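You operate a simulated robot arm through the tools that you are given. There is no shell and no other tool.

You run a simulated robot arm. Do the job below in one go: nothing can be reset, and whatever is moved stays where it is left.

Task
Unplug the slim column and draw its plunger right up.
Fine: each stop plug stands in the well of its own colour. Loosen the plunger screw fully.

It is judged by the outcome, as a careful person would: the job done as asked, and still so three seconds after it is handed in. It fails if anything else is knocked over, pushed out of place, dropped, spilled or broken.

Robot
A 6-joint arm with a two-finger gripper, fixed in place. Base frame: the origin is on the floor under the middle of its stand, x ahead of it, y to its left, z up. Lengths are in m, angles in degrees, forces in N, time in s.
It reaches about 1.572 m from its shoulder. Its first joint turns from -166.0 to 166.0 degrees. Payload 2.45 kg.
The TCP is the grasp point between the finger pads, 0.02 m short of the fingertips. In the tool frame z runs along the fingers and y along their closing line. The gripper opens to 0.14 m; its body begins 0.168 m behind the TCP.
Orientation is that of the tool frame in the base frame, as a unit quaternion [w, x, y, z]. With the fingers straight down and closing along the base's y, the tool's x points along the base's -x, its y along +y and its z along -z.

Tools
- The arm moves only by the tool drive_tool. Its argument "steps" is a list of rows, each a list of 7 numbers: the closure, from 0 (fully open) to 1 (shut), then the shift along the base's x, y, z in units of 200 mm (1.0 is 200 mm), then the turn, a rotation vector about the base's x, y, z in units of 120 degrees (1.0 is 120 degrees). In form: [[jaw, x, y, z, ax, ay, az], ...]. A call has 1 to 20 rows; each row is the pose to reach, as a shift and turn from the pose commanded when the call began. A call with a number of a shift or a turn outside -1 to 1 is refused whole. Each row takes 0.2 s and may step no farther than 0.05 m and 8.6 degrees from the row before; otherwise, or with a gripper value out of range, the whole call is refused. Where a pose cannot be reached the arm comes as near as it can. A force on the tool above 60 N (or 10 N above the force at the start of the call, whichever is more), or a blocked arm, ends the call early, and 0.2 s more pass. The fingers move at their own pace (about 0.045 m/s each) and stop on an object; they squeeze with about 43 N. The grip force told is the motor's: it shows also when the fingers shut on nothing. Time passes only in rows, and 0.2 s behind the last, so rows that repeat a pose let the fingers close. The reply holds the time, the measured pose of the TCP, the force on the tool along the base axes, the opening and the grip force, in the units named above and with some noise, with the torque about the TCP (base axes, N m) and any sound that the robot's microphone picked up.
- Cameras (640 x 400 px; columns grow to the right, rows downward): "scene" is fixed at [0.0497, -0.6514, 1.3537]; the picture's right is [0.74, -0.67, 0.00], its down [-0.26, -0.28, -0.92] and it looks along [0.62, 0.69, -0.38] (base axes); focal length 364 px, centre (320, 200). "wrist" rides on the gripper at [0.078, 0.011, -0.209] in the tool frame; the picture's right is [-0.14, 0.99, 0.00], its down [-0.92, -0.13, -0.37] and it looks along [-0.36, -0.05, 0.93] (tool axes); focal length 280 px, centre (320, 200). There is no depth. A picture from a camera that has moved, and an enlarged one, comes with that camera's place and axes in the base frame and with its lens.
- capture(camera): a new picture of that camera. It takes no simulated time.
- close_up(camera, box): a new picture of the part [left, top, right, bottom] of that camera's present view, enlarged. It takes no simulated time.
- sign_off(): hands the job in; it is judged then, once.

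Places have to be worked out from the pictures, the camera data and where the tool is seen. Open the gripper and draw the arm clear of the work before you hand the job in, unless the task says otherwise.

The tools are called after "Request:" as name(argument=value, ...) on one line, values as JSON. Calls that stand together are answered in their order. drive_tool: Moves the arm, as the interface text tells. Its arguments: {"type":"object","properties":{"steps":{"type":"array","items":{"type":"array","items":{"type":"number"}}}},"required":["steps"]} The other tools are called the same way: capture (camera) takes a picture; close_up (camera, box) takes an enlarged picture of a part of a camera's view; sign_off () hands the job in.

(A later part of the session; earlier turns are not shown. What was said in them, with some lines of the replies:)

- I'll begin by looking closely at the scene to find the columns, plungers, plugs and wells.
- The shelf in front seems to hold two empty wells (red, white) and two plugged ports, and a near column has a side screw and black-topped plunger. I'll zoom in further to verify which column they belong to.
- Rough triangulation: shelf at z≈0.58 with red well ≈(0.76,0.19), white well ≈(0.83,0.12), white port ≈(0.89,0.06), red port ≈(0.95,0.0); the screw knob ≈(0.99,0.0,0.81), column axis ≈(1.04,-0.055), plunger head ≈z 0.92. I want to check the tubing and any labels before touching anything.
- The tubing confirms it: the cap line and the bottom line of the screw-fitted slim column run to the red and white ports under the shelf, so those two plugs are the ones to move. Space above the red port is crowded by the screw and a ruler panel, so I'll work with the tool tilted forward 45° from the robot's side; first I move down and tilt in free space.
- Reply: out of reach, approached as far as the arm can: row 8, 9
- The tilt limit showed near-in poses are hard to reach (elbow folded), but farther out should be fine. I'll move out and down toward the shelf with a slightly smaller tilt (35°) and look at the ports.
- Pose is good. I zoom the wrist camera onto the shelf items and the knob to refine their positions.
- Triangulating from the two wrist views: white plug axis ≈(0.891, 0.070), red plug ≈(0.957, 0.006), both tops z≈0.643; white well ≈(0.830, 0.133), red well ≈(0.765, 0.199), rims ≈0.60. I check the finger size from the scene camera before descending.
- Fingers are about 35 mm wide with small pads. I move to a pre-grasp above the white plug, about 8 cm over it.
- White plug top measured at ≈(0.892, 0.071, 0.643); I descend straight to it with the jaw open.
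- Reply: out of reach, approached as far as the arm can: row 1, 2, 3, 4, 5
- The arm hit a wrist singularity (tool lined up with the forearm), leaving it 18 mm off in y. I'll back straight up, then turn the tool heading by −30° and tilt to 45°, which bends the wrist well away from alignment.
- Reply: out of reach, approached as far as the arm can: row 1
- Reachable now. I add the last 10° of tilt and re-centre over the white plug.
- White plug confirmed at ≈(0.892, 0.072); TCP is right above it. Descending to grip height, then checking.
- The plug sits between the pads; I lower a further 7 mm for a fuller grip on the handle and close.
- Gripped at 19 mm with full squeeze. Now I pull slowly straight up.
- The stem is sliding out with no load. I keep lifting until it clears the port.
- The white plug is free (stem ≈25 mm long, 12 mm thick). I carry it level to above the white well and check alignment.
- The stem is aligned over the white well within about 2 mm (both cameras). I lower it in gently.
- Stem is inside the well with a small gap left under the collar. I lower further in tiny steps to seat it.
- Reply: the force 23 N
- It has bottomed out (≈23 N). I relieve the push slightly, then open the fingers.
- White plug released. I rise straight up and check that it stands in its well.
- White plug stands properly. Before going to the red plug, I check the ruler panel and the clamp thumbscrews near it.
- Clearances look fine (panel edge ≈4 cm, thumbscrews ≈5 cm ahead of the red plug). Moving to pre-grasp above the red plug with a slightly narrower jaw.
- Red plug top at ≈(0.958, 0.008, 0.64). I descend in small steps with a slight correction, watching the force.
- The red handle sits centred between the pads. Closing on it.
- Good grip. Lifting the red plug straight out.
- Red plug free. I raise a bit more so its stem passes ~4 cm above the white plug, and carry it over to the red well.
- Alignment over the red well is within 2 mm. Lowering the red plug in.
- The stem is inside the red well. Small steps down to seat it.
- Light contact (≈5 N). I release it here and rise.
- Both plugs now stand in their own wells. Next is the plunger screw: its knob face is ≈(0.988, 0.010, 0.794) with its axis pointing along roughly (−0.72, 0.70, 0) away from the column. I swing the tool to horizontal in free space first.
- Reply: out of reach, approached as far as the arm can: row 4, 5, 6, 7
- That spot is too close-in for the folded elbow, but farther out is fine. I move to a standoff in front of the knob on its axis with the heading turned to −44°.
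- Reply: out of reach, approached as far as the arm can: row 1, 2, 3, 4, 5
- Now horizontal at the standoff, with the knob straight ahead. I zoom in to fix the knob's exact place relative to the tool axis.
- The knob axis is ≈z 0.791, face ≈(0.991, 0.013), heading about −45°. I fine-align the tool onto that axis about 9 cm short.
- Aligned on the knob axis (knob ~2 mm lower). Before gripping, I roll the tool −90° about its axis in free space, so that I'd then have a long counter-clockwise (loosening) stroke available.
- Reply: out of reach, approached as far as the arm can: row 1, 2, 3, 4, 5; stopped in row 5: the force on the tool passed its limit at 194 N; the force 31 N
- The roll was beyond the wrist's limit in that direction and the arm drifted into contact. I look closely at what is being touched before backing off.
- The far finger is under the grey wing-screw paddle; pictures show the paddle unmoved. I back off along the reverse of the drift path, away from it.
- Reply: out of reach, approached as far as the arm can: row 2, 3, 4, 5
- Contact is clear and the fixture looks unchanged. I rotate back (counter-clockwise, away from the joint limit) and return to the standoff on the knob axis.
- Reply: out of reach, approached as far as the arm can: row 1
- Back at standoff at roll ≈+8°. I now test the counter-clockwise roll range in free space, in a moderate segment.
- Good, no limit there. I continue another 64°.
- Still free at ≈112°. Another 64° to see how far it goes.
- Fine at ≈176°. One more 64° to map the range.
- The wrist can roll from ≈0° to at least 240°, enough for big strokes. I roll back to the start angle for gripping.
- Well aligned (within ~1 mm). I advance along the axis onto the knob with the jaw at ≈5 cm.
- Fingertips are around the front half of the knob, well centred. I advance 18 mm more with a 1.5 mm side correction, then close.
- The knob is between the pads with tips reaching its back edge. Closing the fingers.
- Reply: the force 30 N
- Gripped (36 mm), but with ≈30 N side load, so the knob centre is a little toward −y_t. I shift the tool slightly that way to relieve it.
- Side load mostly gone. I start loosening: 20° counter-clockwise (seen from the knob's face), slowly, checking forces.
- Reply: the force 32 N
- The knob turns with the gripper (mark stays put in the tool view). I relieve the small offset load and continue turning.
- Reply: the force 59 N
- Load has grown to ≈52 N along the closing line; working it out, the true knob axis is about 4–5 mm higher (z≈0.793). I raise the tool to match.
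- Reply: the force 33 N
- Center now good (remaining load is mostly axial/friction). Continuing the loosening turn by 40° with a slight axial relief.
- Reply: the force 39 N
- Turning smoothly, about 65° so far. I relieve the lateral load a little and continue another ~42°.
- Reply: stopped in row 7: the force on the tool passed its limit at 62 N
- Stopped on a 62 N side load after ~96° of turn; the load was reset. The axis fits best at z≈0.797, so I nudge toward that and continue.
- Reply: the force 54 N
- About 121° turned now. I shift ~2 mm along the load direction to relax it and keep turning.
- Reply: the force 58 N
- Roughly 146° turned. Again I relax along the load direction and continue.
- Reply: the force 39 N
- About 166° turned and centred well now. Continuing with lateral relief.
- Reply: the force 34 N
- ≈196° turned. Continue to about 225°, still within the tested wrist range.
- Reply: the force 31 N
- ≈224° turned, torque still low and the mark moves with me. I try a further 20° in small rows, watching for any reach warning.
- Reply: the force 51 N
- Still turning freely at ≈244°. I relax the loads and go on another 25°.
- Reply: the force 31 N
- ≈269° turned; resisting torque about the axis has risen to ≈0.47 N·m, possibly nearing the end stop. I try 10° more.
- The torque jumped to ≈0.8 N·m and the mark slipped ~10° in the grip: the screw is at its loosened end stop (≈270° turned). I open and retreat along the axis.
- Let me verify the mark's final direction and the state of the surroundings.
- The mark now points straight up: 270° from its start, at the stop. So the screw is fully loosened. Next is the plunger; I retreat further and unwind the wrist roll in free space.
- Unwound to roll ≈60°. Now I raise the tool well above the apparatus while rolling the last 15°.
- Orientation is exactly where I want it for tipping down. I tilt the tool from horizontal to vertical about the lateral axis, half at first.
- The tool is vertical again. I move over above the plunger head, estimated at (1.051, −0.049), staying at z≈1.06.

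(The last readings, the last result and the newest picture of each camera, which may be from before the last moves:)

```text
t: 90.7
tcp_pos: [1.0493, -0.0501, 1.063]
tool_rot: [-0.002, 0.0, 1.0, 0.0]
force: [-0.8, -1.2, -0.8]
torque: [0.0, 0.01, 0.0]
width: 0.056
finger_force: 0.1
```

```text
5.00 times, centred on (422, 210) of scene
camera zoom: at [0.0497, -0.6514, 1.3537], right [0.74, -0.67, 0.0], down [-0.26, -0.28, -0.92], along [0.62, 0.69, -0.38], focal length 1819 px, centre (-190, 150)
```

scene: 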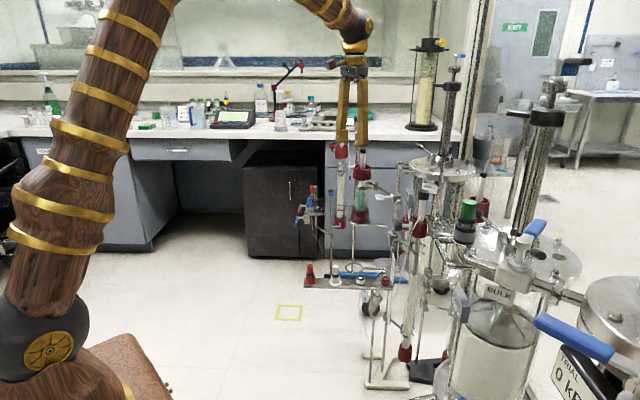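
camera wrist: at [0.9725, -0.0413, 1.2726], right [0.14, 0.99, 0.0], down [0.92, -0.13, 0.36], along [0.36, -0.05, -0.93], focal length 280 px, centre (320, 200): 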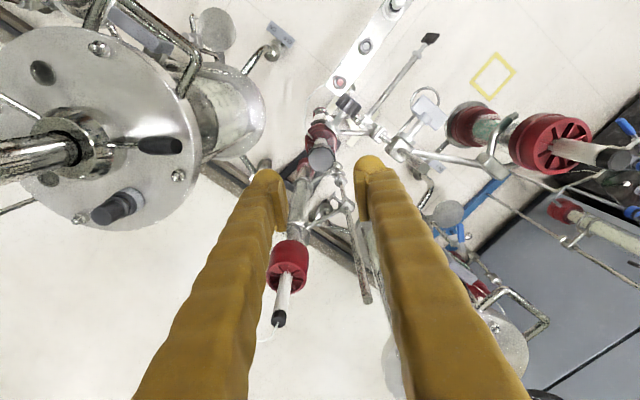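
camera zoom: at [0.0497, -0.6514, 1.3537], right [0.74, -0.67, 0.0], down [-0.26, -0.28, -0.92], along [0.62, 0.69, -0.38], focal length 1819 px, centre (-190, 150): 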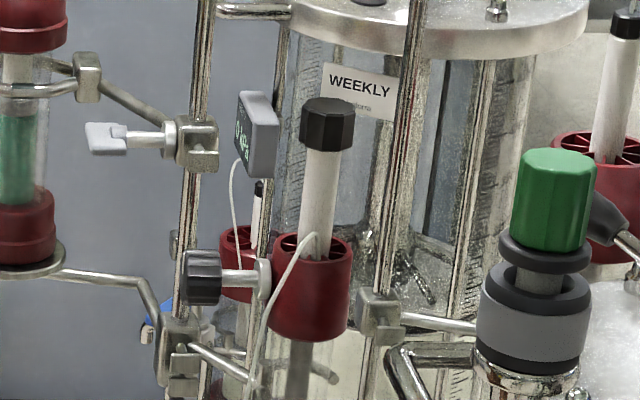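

Plunger head centre ≈(1.053, −0.051), top z≈0.924. I descend over it with the jaw open.

Request:
drive_tool(steps=[[0.6, 0.005, 0.003, -0.15, 0, 0, 0], [0.6, 0.011, 0.004, -0.3, 0, 0, 0], [0.6, 0.011, 0.004, -0.45, 0, 0, 0], [0.6, 0.011, 0.004, -0.55, 0, 0, 0], [0.6, 0.011, 0.004, -0.65, 0, 0, 0], [0.6, 0.011, 0.004, -0.72, 0, 0, 0], [0.6, 0.011, 0.004, -0.76, 0, 0, 0], [0.6, 0.011, 0.004, -0.76, 0, 0, 0]])

Request:
close_up(camera="wrist", box=[224, 130, 416, 250])

Request:
close_up(camera="scene", box=[380, 150, 460, 240])

```text
t: 92.5
tcp_pos: [1.0516, -0.049, 0.9128]
tool_rot: [-0.003, -0.001, 1.0, 0.0]
force: [0.1, 0.5, 0.5]
torque: [0.01, 0.03, 0.02]
width: 0.0557
finger_force: 0.1
```

```text
3.33 times, centred on (320, 190) of wrist
camera zoom: at [0.9755, -0.0394, 1.1216], right [0.14, 0.99, 0.0], down [0.92, -0.13, 0.36], along [0.36, -0.05, -0.93], focal length 935 px, centre (320, 233)
```

zoom: 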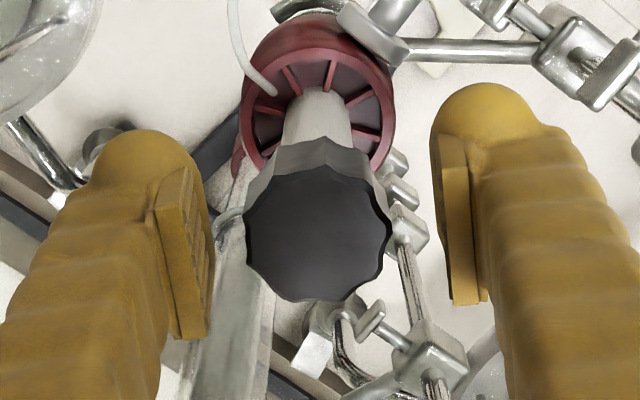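

```text
4.44 times, centred on (420, 195) of scene
camera zoom: at [0.0497, -0.6514, 1.3537], right [0.74, -0.67, 0.0], down [-0.26, -0.28, -0.92], along [0.62, 0.69, -0.38], focal length 1617 px, centre (-124, 222)
```

zoom: 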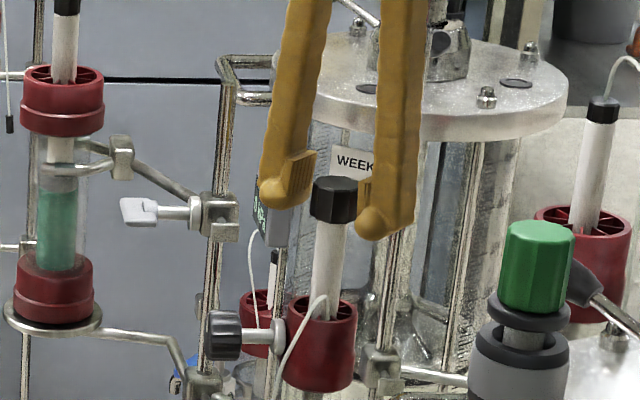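

The head is centred between the pads. Closing on it.

Request:
drive_tool(steps=[[0.75, 0, 0, 0, 0, 0, 0], [0.9, 0, 0, 0, 0, 0, 0], [1.0, 0, 0, 0, 0, 0, 0], [1.0, 0, 0, 0, 0, 0, 0], [1.0, 0, 0, 0, 0, 0, 0]])

Request:
close_up(camera="scene", box=[390, 160, 454, 220])

```text
t: 93.7
tcp_pos: [1.0525, -0.0509, 0.9118]
tool_rot: [-0.003, -0.001, 1.0, 0.0]
force: [1.3, -20.7, -0.8]
torque: [-0.25, -0.05, -0.22]
width: 0.0324
finger_force: 44.8
```

```text
6.67 times, centred on (422, 190) of scene
camera zoom: at [0.0497, -0.6514, 1.3537], right [0.74, -0.67, 0.0], down [-0.26, -0.28, -0.92], along [0.62, 0.69, -0.38], focal length 2426 px, centre (-360, 267)
```

zoom: 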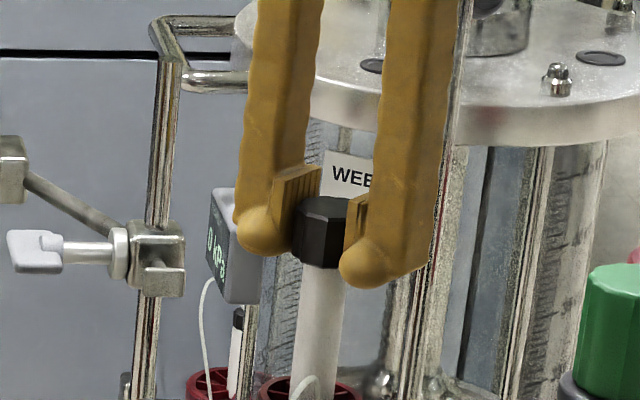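

Gripped; a ≈20 N side load means the head is ~1.5 mm toward −y, so I correct that and begin lifting slowly.

Request:
drive_tool(steps=[[1.0, 0, -0.004, 0, 0, 0, 0], [1.0, 0, -0.007, 0, 0, 0, 0], [1.0, 0, -0.007, 0.01, 0, 0, 0], [1.0, 0, -0.007, 0.02, 0, 0, 0], [1.0, 0, -0.007, 0.035, 0, 0, 0], [1.0, 0, -0.007, 0.05, 0, 0, 0]])

Request:
close_up(camera="scene", box=[390, 160, 454, 300])

```text
t: 95.1
tcp_pos: [1.0519, -0.0503, 0.9225]
tool_rot: [-0.003, -0.001, 1.0, 0.0]
force: [26.8, -12.9, -1.9]
torque: [-0.14, -0.27, -0.12]
width: 0.0324
finger_force: 45.2
```

```text
2.86 times, centred on (422, 230) of scene
camera zoom: at [0.0497, -0.6514, 1.3537], right [0.74, -0.67, 0.0], down [-0.26, -0.28, -0.92], along [0.62, 0.69, -0.38], focal length 1040 px, centre (29, 114)
```

zoom: 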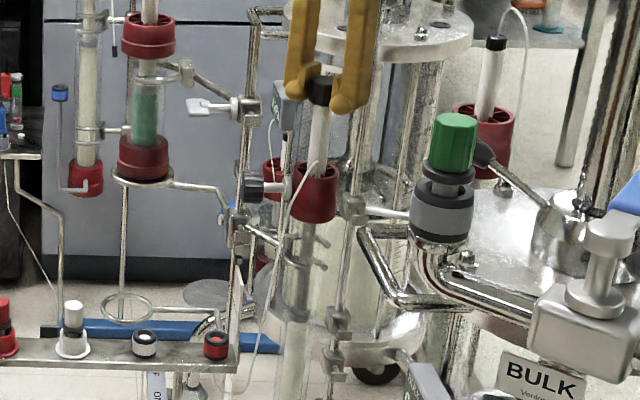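

Request:
close_up(camera="scene", box=[380, 160, 460, 210])

Request:
close_up(camera="scene", box=[370, 250, 434, 290])

```text
8.00 times, centred on (420, 185) of scene
camera zoom: at [0.0497, -0.6514, 1.3537], right [0.74, -0.67, 0.0], down [-0.26, -0.28, -0.92], along [0.62, 0.69, -0.38], focal length 2911 px, centre (-480, 320)
```

zoom: 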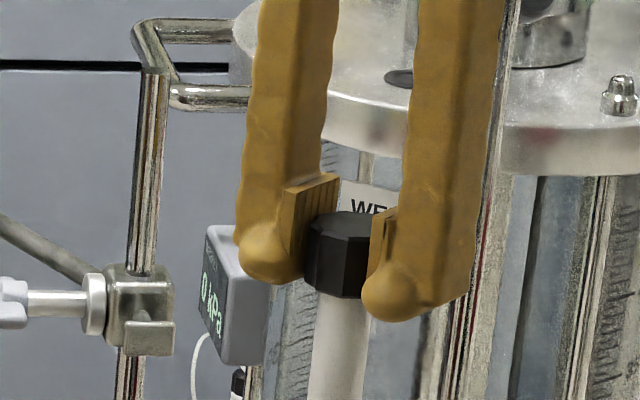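

```text
10.00 times, centred on (402, 270) of scene
camera zoom: at [0.0497, -0.6514, 1.3537], right [0.74, -0.67, 0.0], down [-0.26, -0.28, -0.92], along [0.62, 0.69, -0.38], focal length 3638 px, centre (-500, -500)
```

zoom: 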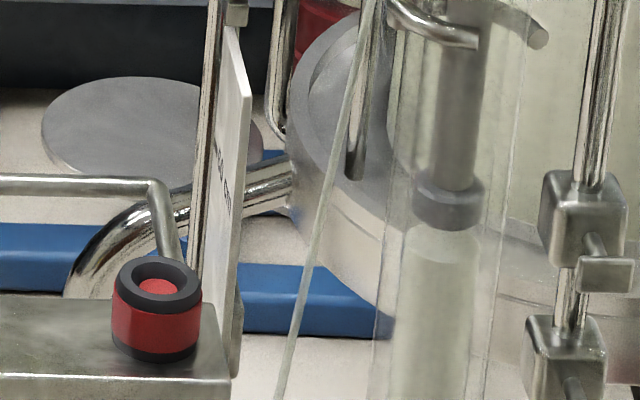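

The piston rises with the hand (moved ~11 mm off the bed). I trim the side load in x and keep lifting.

Request:
drive_tool(steps=[[1.0, 0.005, -0.002, 0.02, 0, 0, 0], [1.0, 0.008, -0.004, 0.05, 0, 0, 0], [1.0, 0.008, -0.004, 0.09, 0, 0, 0], [1.0, 0.008, -0.004, 0.13, 0, 0, 0], [1.0, 0.008, -0.004, 0.17, 0, 0, 0], [1.0, 0.008, -0.004, 0.21, 0, 0, 0]])

Request:
close_up(camera="scene", box=[366, 140, 462, 290])

```text
t: 96.5
tcp_pos: [1.0518, -0.0487, 0.9648]
tool_rot: [-0.005, -0.002, 1.0, 0.0]
force: [-39.8, 14.1, -4.6]
torque: [0.12, 0.51, -0.07]
width: 0.0324
finger_force: 45.0
```

```text
2.67 times, centred on (414, 215) of scene
camera zoom: at [0.0497, -0.6514, 1.3537], right [0.74, -0.67, 0.0], down [-0.26, -0.28, -0.92], along [0.62, 0.69, -0.38], focal length 970 px, centre (69, 160)
```

zoom: 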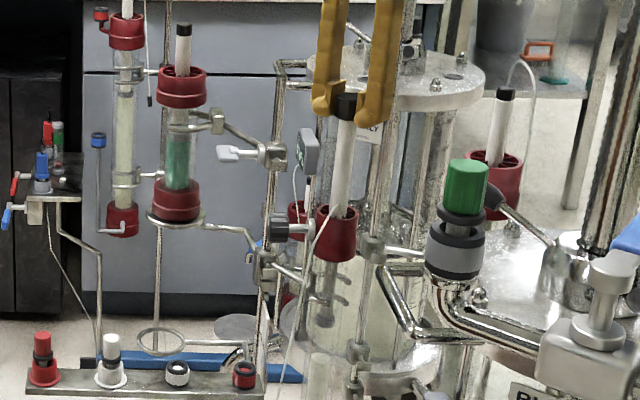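

Rising easily (only ~5 N drag). I trim x back ~1 mm and continue up.

Request:
drive_tool(steps=[[1.0, -0.003, 0.001, 0.02, 0, 0, 0], [1.0, -0.005, 0.002, 0.05, 0, 0, 0], [1.0, -0.005, 0.002, 0.09, 0, 0, 0], [1.0, -0.005, 0.002, 0.13, 0, 0, 0], [1.0, -0.005, 0.002, 0.17, 0, 0, 0], [1.0, -0.005, 0.002, 0.2, 0, 0, 0]])

Request:
close_up(camera="scene", box=[366, 140, 462, 290])

```text
t: 97.9
tcp_pos: [1.0549, -0.0505, 1.0094]
tool_rot: [0.002, -0.001, 1.0, 0.0]
force: [-0.3, 0.9, 0.2]
torque: [-0.04, 0.01, -0.01]
width: 0.0002
finger_force: 28.6
```

```text
2.67 times, centred on (414, 215) of scene
camera zoom: at [0.0497, -0.6514, 1.3537], right [0.74, -0.67, 0.0], down [-0.26, -0.28, -0.92], along [0.62, 0.69, -0.38], focal length 970 px, centre (69, 160)
```

zoom: 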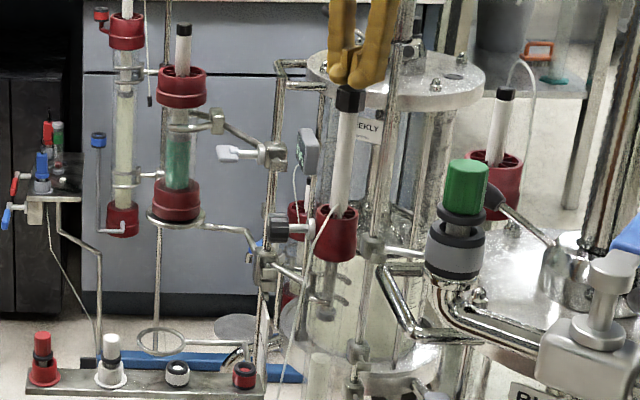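

The fingers slipped off the head — possibly the plunger reached its top stop. I zoom to see exactly where the plunger and piston are.

Request:
close_up(camera="scene", box=[390, 160, 454, 200])

Request:
close_up(camera="scene", box=[370, 210, 450, 290])

Request:
capture(camera="wrist")

```text
10.00 times, centred on (422, 180) of scene
camera zoom: at [0.0497, -0.6514, 1.3537], right [0.74, -0.67, 0.0], down [-0.26, -0.28, -0.92], along [0.62, 0.69, -0.38], focal length 3638 px, centre (-700, 400)
```

zoom: 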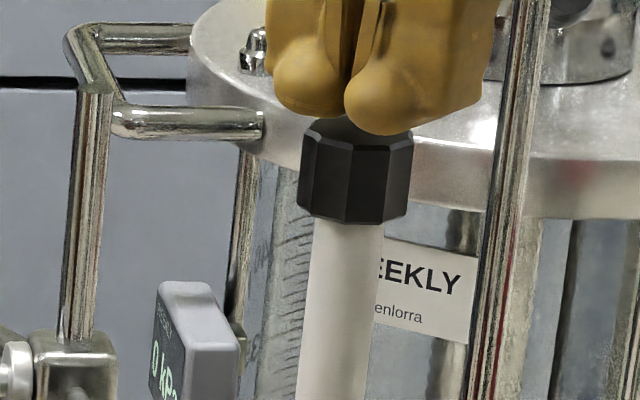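

```text
5.00 times, centred on (410, 250) of scene
camera zoom: at [0.0497, -0.6514, 1.3537], right [0.74, -0.67, 0.0], down [-0.26, -0.28, -0.92], along [0.62, 0.69, -0.38], focal length 1819 px, centre (-130, -50)
```

zoom: 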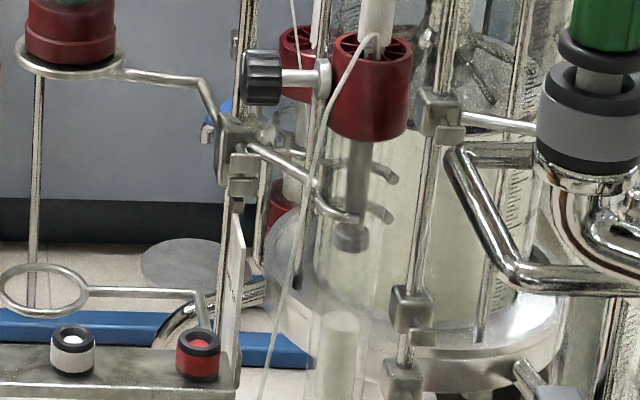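

```text
taken
camera wrist: at [0.9754, -0.0417, 1.2186], right [0.14, 0.99, 0.0], down [0.92, -0.13, 0.37], along [0.37, -0.05, -0.93], focal length 280 px, centre (320, 200)
```

wrist: 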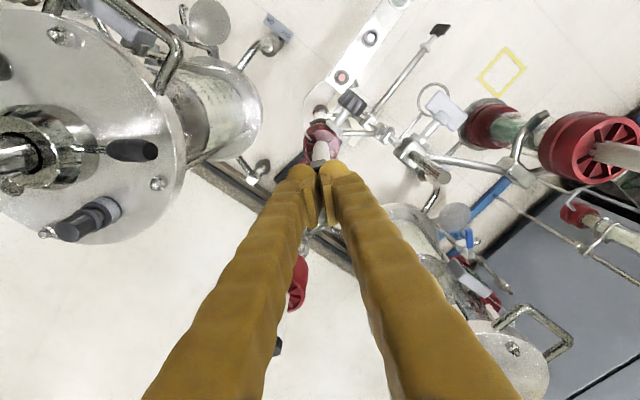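

The head now sits ≈60 mm higher (centre z≈0.973) and stays there. To find out whether that is the stop, I lift clear, reopen, and re-centre for a new grip.

Request:
drive_tool(steps=[[1.0, 0, 0, 0.08, 0, 0, 0], [0.8, 0, 0, 0.15, 0, 0, 0], [0.65, 0, 0, 0.15, 0, 0, 0], [0.6, 0, 0, 0.15, 0, 0, 0], [0.6, 0, 0, 0.15, 0, 0, 0], [0.6, 0, 0, 0.15, 0, 0, 0]])

Request:
close_up(camera="wrist", box=[256, 110, 384, 230])

```text
t: 99.3
tcp_pos: [1.0517, -0.0496, 1.0329]
tool_rot: [-0.003, -0.001, 1.0, 0.0]
force: [1.2, -0.5, -0.1]
torque: [-0.04, 0.0, 0.03]
width: 0.0562
finger_force: 0.1
```

```text
3.33 times, centred on (320, 170) of wrist
camera zoom: at [0.9749, -0.0407, 1.2433], right [0.14, 0.99, 0.0], down [0.92, -0.13, 0.36], along [0.36, -0.05, -0.93], focal length 935 px, centre (320, 300)
```

zoom: 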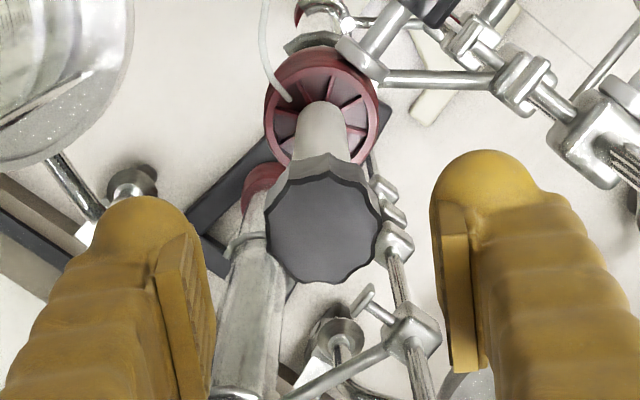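

Aligned over the head. I descend so the pads straddle its full height and grip again.

Request:
drive_tool(steps=[[0.6, 0, 0.003, -0.1, 0, 0, 0], [0.6, 0, 0.003, -0.2, 0, 0, 0], [0.6, 0, 0.003, -0.28, 0, 0, 0], [0.6, 0, 0.003, -0.325, 0, 0, 0], [0.6, 0, 0.003, -0.325, 0, 0, 0], [0.75, 0, 0, -0.325, 0, 0, 0], [0.9, 0, -0.004, -0.325, 0, 0, 0], [1.0, 0, -0.004, -0.325, 0, 0, 0], [1.0, 0, -0.004, -0.325, 0, 0, 0], [1.0, 0, -0.004, -0.325, 0, 0, 0]])

Request:
close_up(camera="scene", box=[390, 150, 454, 200])

```text
t: 101.5
tcp_pos: [1.0534, -0.0482, 0.9694]
tool_rot: [-0.002, -0.002, 1.0, 0.001]
force: [7.7, 25.4, -1.3]
torque: [0.25, -0.05, -0.21]
width: 0.0323
finger_force: 44.9
```

```text
8.00 times, centred on (422, 175) of scene
camera zoom: at [0.0497, -0.6514, 1.3537], right [0.74, -0.67, 0.0], down [-0.26, -0.28, -0.92], along [0.62, 0.69, -0.38], focal length 2911 px, centre (-496, 400)
```

zoom: 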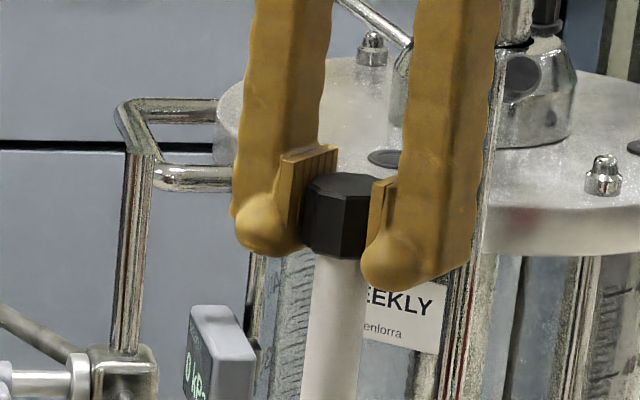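

Re-gripped. I trim y by 0.6 mm and lift in tiny steps to read the pulling force.

Request:
drive_tool(steps=[[1.0, 0.001, 0.003, 0, 0, 0, 0], [1.0, 0.001, 0.003, 0.005, 0, 0, 0], [1.0, 0.001, 0.003, 0.01, 0, 0, 0], [1.0, 0.001, 0.003, 0.015, 0, 0, 0]])

```text
t: 102.5
tcp_pos: [1.0539, -0.0502, 0.9729]
tool_rot: [-0.003, -0.002, 1.0, 0.0]
force: [0.1, 26.5, -3.8]
torque: [0.26, 0.13, -0.14]
width: 0.0321
finger_force: 44.9
```

Request:
drive_tool(steps=[[1.0, 0, 0.003, 0.008, 0, 0, 0], [1.0, 0, 0.003, 0.016, 0, 0, 0], [1.0, 0, 0.003, 0.024, 0, 0, 0], [1.0, 0, 0.003, 0.032, 0, 0, 0]])

Request:
close_up(camera="scene", box=[390, 150, 454, 200])

```text
t: 103.5
tcp_pos: [1.0531, -0.0495, 0.9766]
tool_rot: [-0.003, -0.001, 1.0, 0.0]
force: [32.4, 13.5, -22.5]
torque: [0.12, -0.45, -0.21]
width: 0.0322
finger_force: 45.2
```

```text
8.00 times, centred on (422, 175) of scene
camera zoom: at [0.0497, -0.6514, 1.3537], right [0.74, -0.67, 0.0], down [-0.26, -0.28, -0.92], along [0.62, 0.69, -0.38], focal length 2911 px, centre (-496, 400)
```

zoom: 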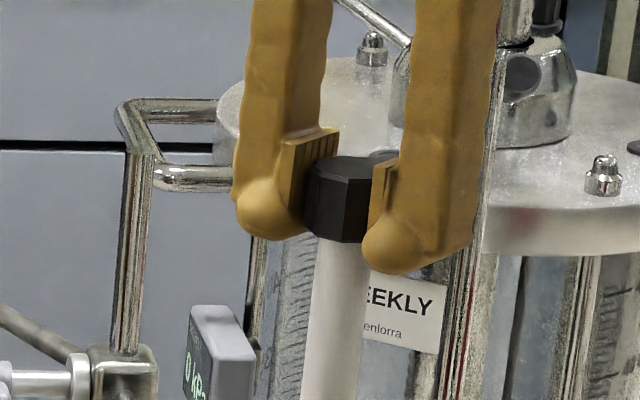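

Pull force has risen to ≈22 N after 7 mm more. I take 2 mm more to see whether it's a hard stop.

Request:
drive_tool(steps=[[1.0, 0.003, 0.002, 0.005, 0, 0, 0], [1.0, 0.003, 0.002, 0.01, 0, 0, 0]])

Request:
close_up(camera="scene", box=[390, 150, 454, 200])

Request:
close_up(camera="scene", box=[370, 210, 450, 290])

```text
t: 104.1
tcp_pos: [1.0524, -0.0499, 0.9771]
tool_rot: [-0.005, -0.001, 1.0, 0.0]
force: [0.3, -3.9, -38.1]
torque: [0.01, 0.05, -0.17]
width: 0.0323
finger_force: 45.5
```

```text
8.00 times, centred on (422, 175) of scene
camera zoom: at [0.0497, -0.6514, 1.3537], right [0.74, -0.67, 0.0], down [-0.26, -0.28, -0.92], along [0.62, 0.69, -0.38], focal length 2911 px, centre (-496, 400)
```

zoom: 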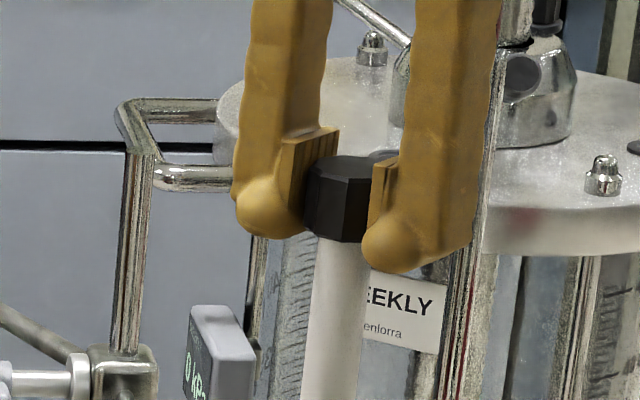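

```text
5.00 times, centred on (410, 250) of scene
camera zoom: at [0.0497, -0.6514, 1.3537], right [0.74, -0.67, 0.0], down [-0.26, -0.28, -0.92], along [0.62, 0.69, -0.38], focal length 1819 px, centre (-130, -50)
```

zoom: 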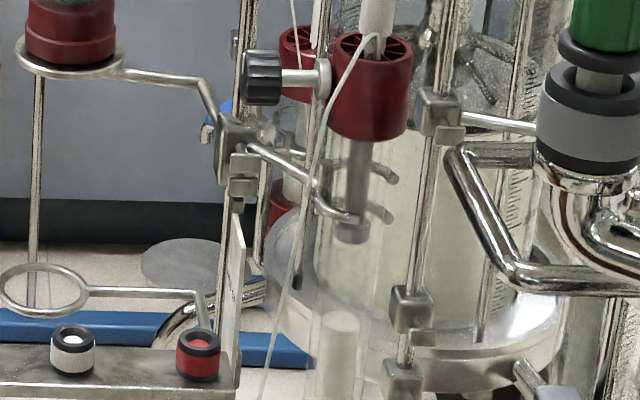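

Force rose to 38 N with no motion: the plunger is at its top stop (head ≈68 mm above start). I ease most of the pull before opening, so it isn't disturbed.

Request:
drive_tool(steps=[[1.0, 0, 0, -0.005, 0, 0, 0], [1.0, 0, 0, -0.009, 0, 0, 0]])

```text
t: 104.7
tcp_pos: [1.0521, -0.0492, 0.978]
tool_rot: [-0.003, -0.001, 1.0, 0.0]
force: [-13.1, -18.4, -30.5]
torque: [-0.17, 0.3, -0.16]
width: 0.0324
finger_force: 45.5
```

Request:
drive_tool(steps=[[1.0, 0, 0, -0.004, 0, 0, 0], [1.0, 0, 0, -0.008, 0, 0, 0]])

```text
t: 105.3
tcp_pos: [1.0533, -0.0497, 0.9776]
tool_rot: [-0.003, -0.001, 1.0, 0.0]
force: [-21.1, -20.9, -4.3]
torque: [-0.23, 0.25, -0.23]
width: 0.0323
finger_force: 45.1
```

Vertical pull is down to ~4 N with the plunger still at the top. I relax the side load and open the fingers gradually.

Request:
drive_tool(steps=[[1.0, -0.002, -0.002, 0, 0, 0, 0], [1.0, -0.003, -0.003, 0, 0, 0, 0], [0.74, -0.003, -0.003, 0, 0, 0, 0], [0.68, -0.003, -0.003, 0, 0, 0, 0], [0.6, -0.003, -0.003, 0, 0, 0, 0], [0.55, -0.003, -0.003, 0, 0, 0, 0], [0.55, -0.003, -0.003, 0, 0, 0, 0]])

Request:
close_up(camera="scene", box=[390, 150, 454, 200])

Request:
close_up(camera="scene", box=[370, 210, 450, 290])

Request:
close_up(camera="wrist", box=[256, 130, 384, 250])

```text
t: 106.9
tcp_pos: [1.0521, -0.0495, 0.9762]
tool_rot: [-0.002, -0.002, 1.0, 0.0]
force: [0.5, 0.6, 0.4]
torque: [-0.01, 0.04, 0.01]
width: 0.063
finger_force: 0.1
```

```text
8.00 times, centred on (422, 175) of scene
camera zoom: at [0.0497, -0.6514, 1.3537], right [0.74, -0.67, 0.0], down [-0.26, -0.28, -0.92], along [0.62, 0.69, -0.38], focal length 2911 px, centre (-496, 400)
```

zoom: 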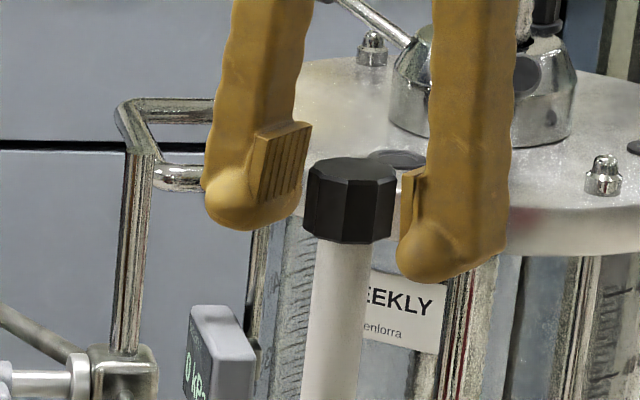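

```text
5.00 times, centred on (410, 250) of scene
camera zoom: at [0.0497, -0.6514, 1.3537], right [0.74, -0.67, 0.0], down [-0.26, -0.28, -0.92], along [0.62, 0.69, -0.38], focal length 1819 px, centre (-130, -50)
```

zoom: 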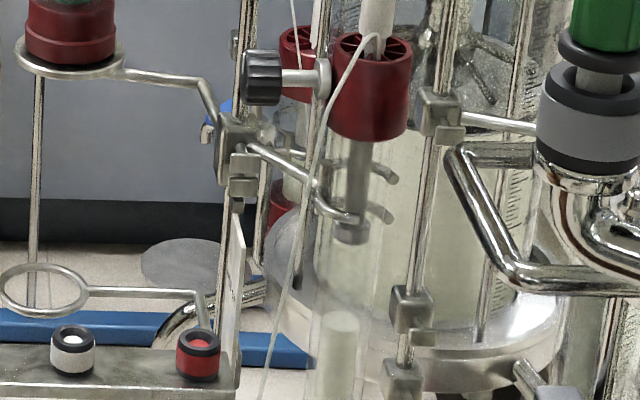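

```text
3.33 times, centred on (320, 190) of wrist
camera zoom: at [0.9756, -0.0407, 1.1864], right [0.13, 0.99, 0.0], down [0.92, -0.13, 0.36], along [0.36, -0.05, -0.93], focal length 935 px, centre (320, 233)
```

zoom: 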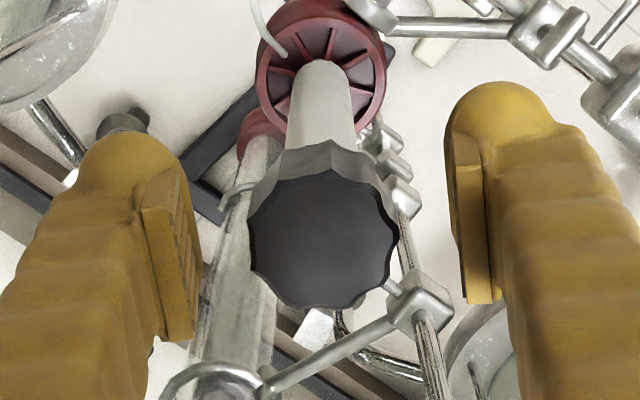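

Released; the head stays at z≈0.981. I raise the tool straight up clear of it and then check whether the plunger creeps down.

Request:
drive_tool(steps=[[0.55, 0, 0, 0.1, 0, 0, 0], [0.55, 0, 0, 0.25, 0, 0, 0], [0.55, 0, 0, 0.45, 0, 0, 0], [0.55, 0, 0, 0.65, 0, 0, 0], [0.55, 0, 0, 0.85, 0, 0, 0], [0.55, 0, 0, 0.85, 0, 0, 0], [0.55, 0, 0, 0.85, 0, 0, 0], [0.55, 0, 0, 0.85, 0, 0, 0], [0.55, 0, 0, 0.85, 0, 0, 0], [0.55, 0, 0, 0.85, 0, 0, 0]])

Request:
close_up(camera="scene", box=[390, 150, 454, 200])

Request:
close_up(camera="scene", box=[370, 210, 450, 290])

Request:
close_up(camera="wrist", box=[256, 90, 384, 210])

```text
t: 109.1
tcp_pos: [1.0517, -0.0484, 1.1488]
tool_rot: [-0.002, -0.001, 1.0, 0.0]
force: [0.1, 0.1, 0.4]
torque: [0.01, -0.03, -0.03]
width: 0.0629
finger_force: 0.0
```

```text
8.00 times, centred on (422, 175) of scene
camera zoom: at [0.0497, -0.6514, 1.3537], right [0.74, -0.67, 0.0], down [-0.26, -0.28, -0.92], along [0.62, 0.69, -0.38], focal length 2911 px, centre (-496, 400)
```

zoom: 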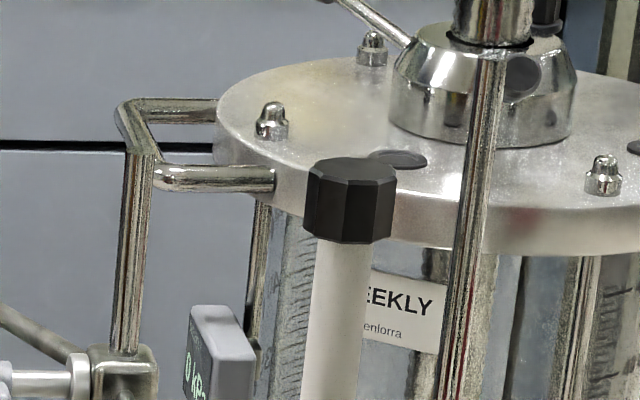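

```text
5.00 times, centred on (410, 250) of scene
camera zoom: at [0.0497, -0.6514, 1.3537], right [0.74, -0.67, 0.0], down [-0.26, -0.28, -0.92], along [0.62, 0.69, -0.38], focal length 1819 px, centre (-130, -50)
```

zoom: 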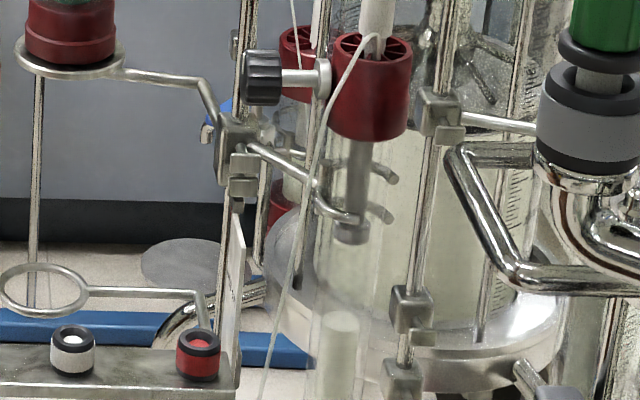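

```text
3.33 times, centred on (320, 150) of wrist
camera zoom: at [0.9749, -0.0397, 1.359], right [0.14, 0.99, 0.0], down [0.92, -0.13, 0.36], along [0.36, -0.05, -0.93], focal length 935 px, centre (320, 367)
```

zoom: 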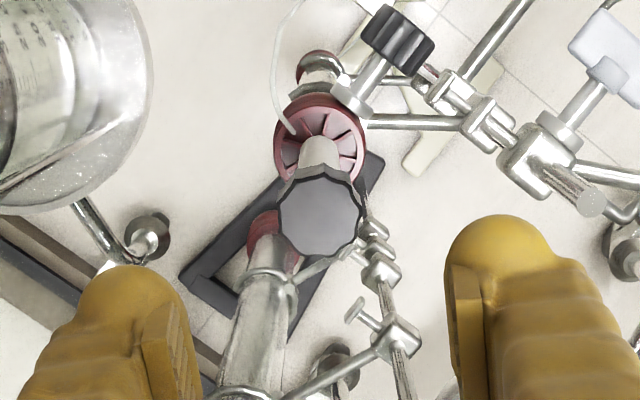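

The plunger stays put. Now I draw the arm back and up to its starting area, opening the gripper fully.

Request:
drive_tool(steps=[[0.4, -0.1, 0.05, 0.1, 0, 0, 0], [0.3, -0.25, 0.15, 0.2, 0, 0, 0], [0.2, -0.42, 0.25, 0.3, 0, 0, 0], [0.1, -0.6, 0.35, 0.3, 0, 0, 0], [0, -0.78, 0.45, 0.3, 0, 0, 0], [0, -0.95, 0.55, 0.3, 0, 0, 0], [0, -1.0, 0.6, 0.3, 0, 0, 0]])

Request:
drive_tool(steps=[[0, -0.15, 0.1, 0, 0, 0, 0], [0, -0.32, 0.2, 0, 0, 0, 0], [0, -0.5, 0.3, 0, 0, 0, 0], [0, -0.65, 0.4, 0, 0, 0, 0], [0, -0.7, 0.4, 0, 0, 0, 0], [0, -0.7, 0.4, 0, 0, 0, 0]])

Request:
capture(camera="scene")

Request:
capture(camera="wrist")

Request:
close_up(camera="wrist", box=[240, 230, 320, 310])

Request:
close_up(camera="scene", box=[296, 240, 392, 300])

```text
t: 110.7
tcp_pos: [0.8526, 0.0696, 1.205]
tool_rot: [-0.003, -0.001, 1.0, -0.001]
force: [0.4, 0.3, -1.0]
torque: [0.02, 0.0, 0.02]
width: 0.1399
finger_force: 0.0
```

```text
t: 112.1
tcp_pos: [0.712, 0.1502, 1.2062]
tool_rot: [-0.003, -0.001, 1.0, 0.0]
force: [-0.2, 0.3, 0.9]
torque: [-0.02, 0.03, 0.0]
width: 0.1401
finger_force: 0.0
```

```text
taken
```

scene: 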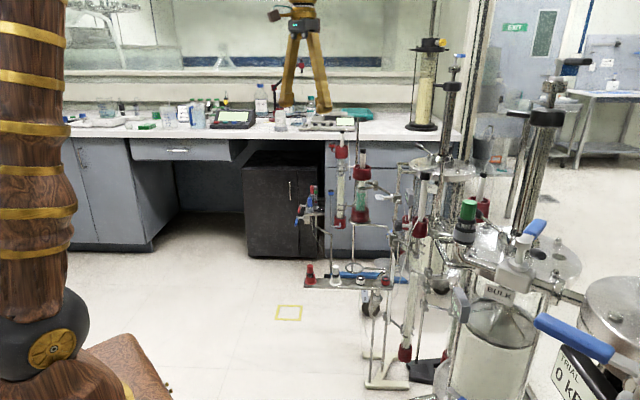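

```text
taken
camera wrist: at [0.6358, 0.1591, 1.4169], right [0.14, 0.99, 0.0], down [0.92, -0.13, 0.36], along [0.36, -0.05, -0.93], focal length 280 px, centre (320, 200)
```

wrist: 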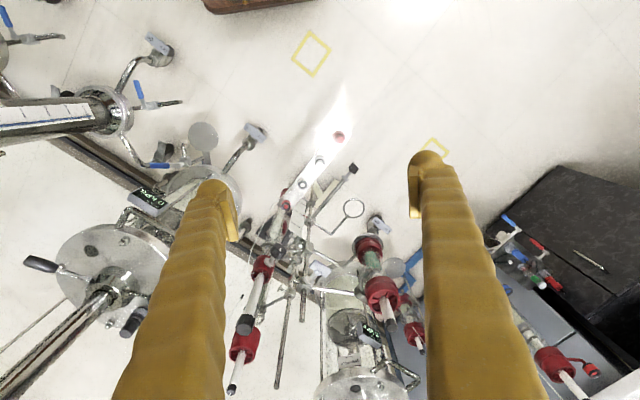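

```text
5.00 times, centred on (280, 270) of wrist
camera zoom: at [0.6358, 0.1591, 1.4169], right [0.14, 0.99, 0.0], down [0.92, -0.13, 0.36], along [0.36, -0.05, -0.93], focal length 1402 px, centre (520, -150)
```

zoom: 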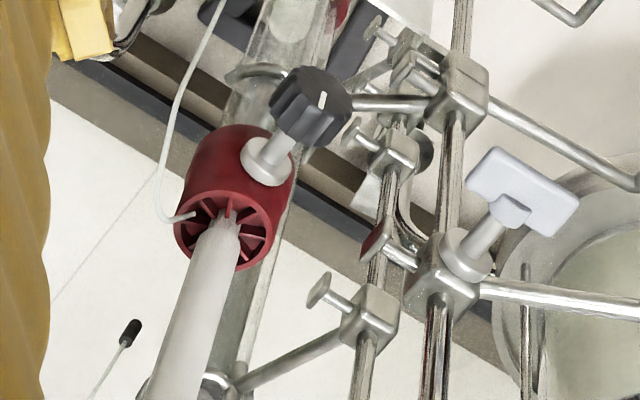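

```text
6.67 times, centred on (344, 270) of scene
camera zoom: at [0.0497, -0.6514, 1.3537], right [0.74, -0.67, 0.0], down [-0.26, -0.28, -0.92], along [0.62, 0.69, -0.38], focal length 2426 px, centre (160, -267)
```

zoom: 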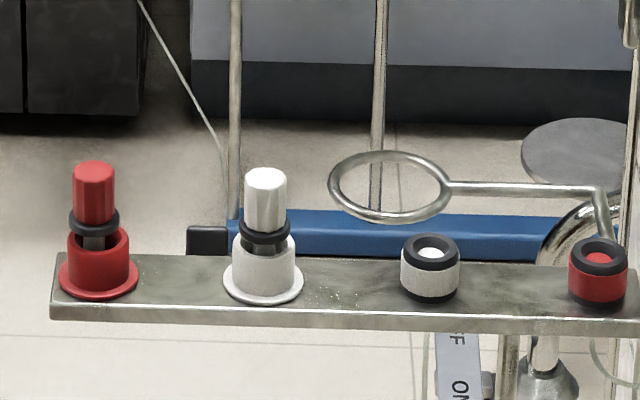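

Plugs stand in their wells, the knob mark points up (fully loosened). One last check of the plunger height before handing in.

Request:
close_up(camera="scene", box=[390, 150, 454, 200])

Request:
close_up(camera="scene", box=[340, 140, 500, 240])

```text
8.00 times, centred on (422, 175) of scene
camera zoom: at [0.0497, -0.6514, 1.3537], right [0.74, -0.67, 0.0], down [-0.26, -0.28, -0.92], along [0.62, 0.69, -0.38], focal length 2911 px, centre (-496, 400)
```

zoom: 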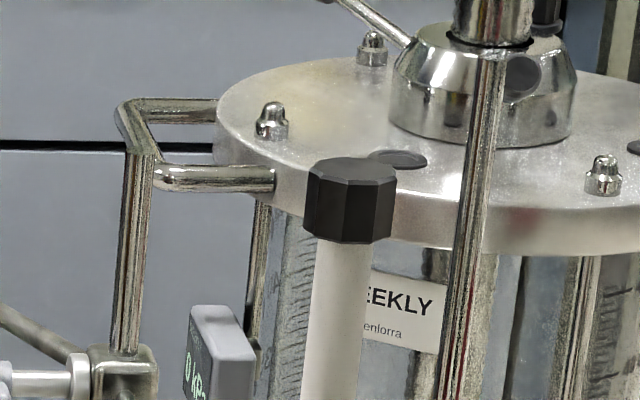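

```text
4.00 times, centred on (420, 190) of scene
camera zoom: at [0.0497, -0.6514, 1.3537], right [0.74, -0.67, 0.0], down [-0.26, -0.28, -0.92], along [0.62, 0.69, -0.38], focal length 1455 px, centre (-80, 240)
```

zoom: 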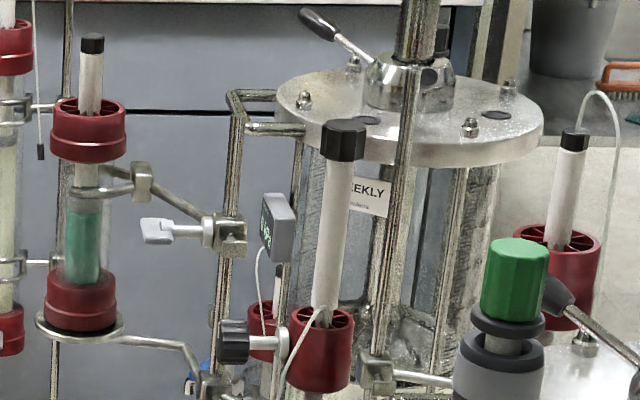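

The plunger head has stayed at the top since I released it. Both plugs are in their own wells, the screw is at its loosened stop, and the arm is clear with the gripper open. Handing in.

Request:
sign_off()

```text
The job is handed in.
```

The slim column is unplugged and its plunger is drawn right up. I have handed the job in.

- **Stop plugs:** the white plug stands in the white well and the red plug in the red well.
- **Plunger screw:** I turned it about 270° counter-clockwise until it met a stop. The mark on its knob now points straight up.
- **Plunger:** I raised it about 68 mm, to where it would not rise further under a 38 N pull. It did not sink in the roughly five seconds between release and hand-in.

**Contact with another fixture:** while I was rolling the wrist near the screw, it passed its joint limit and a finger hit the grey wing-screw on the neighbouring clamp. The force was 194 N before the arm stopped. Pictures taken before and after show the wing-screw in the same place and nothing visibly damaged.

**Grip slip:** the fingers also slipped off the plunger head once near the top, so I gripped it again to finish the pull.

The arm is back near its starting position with the gripper open.
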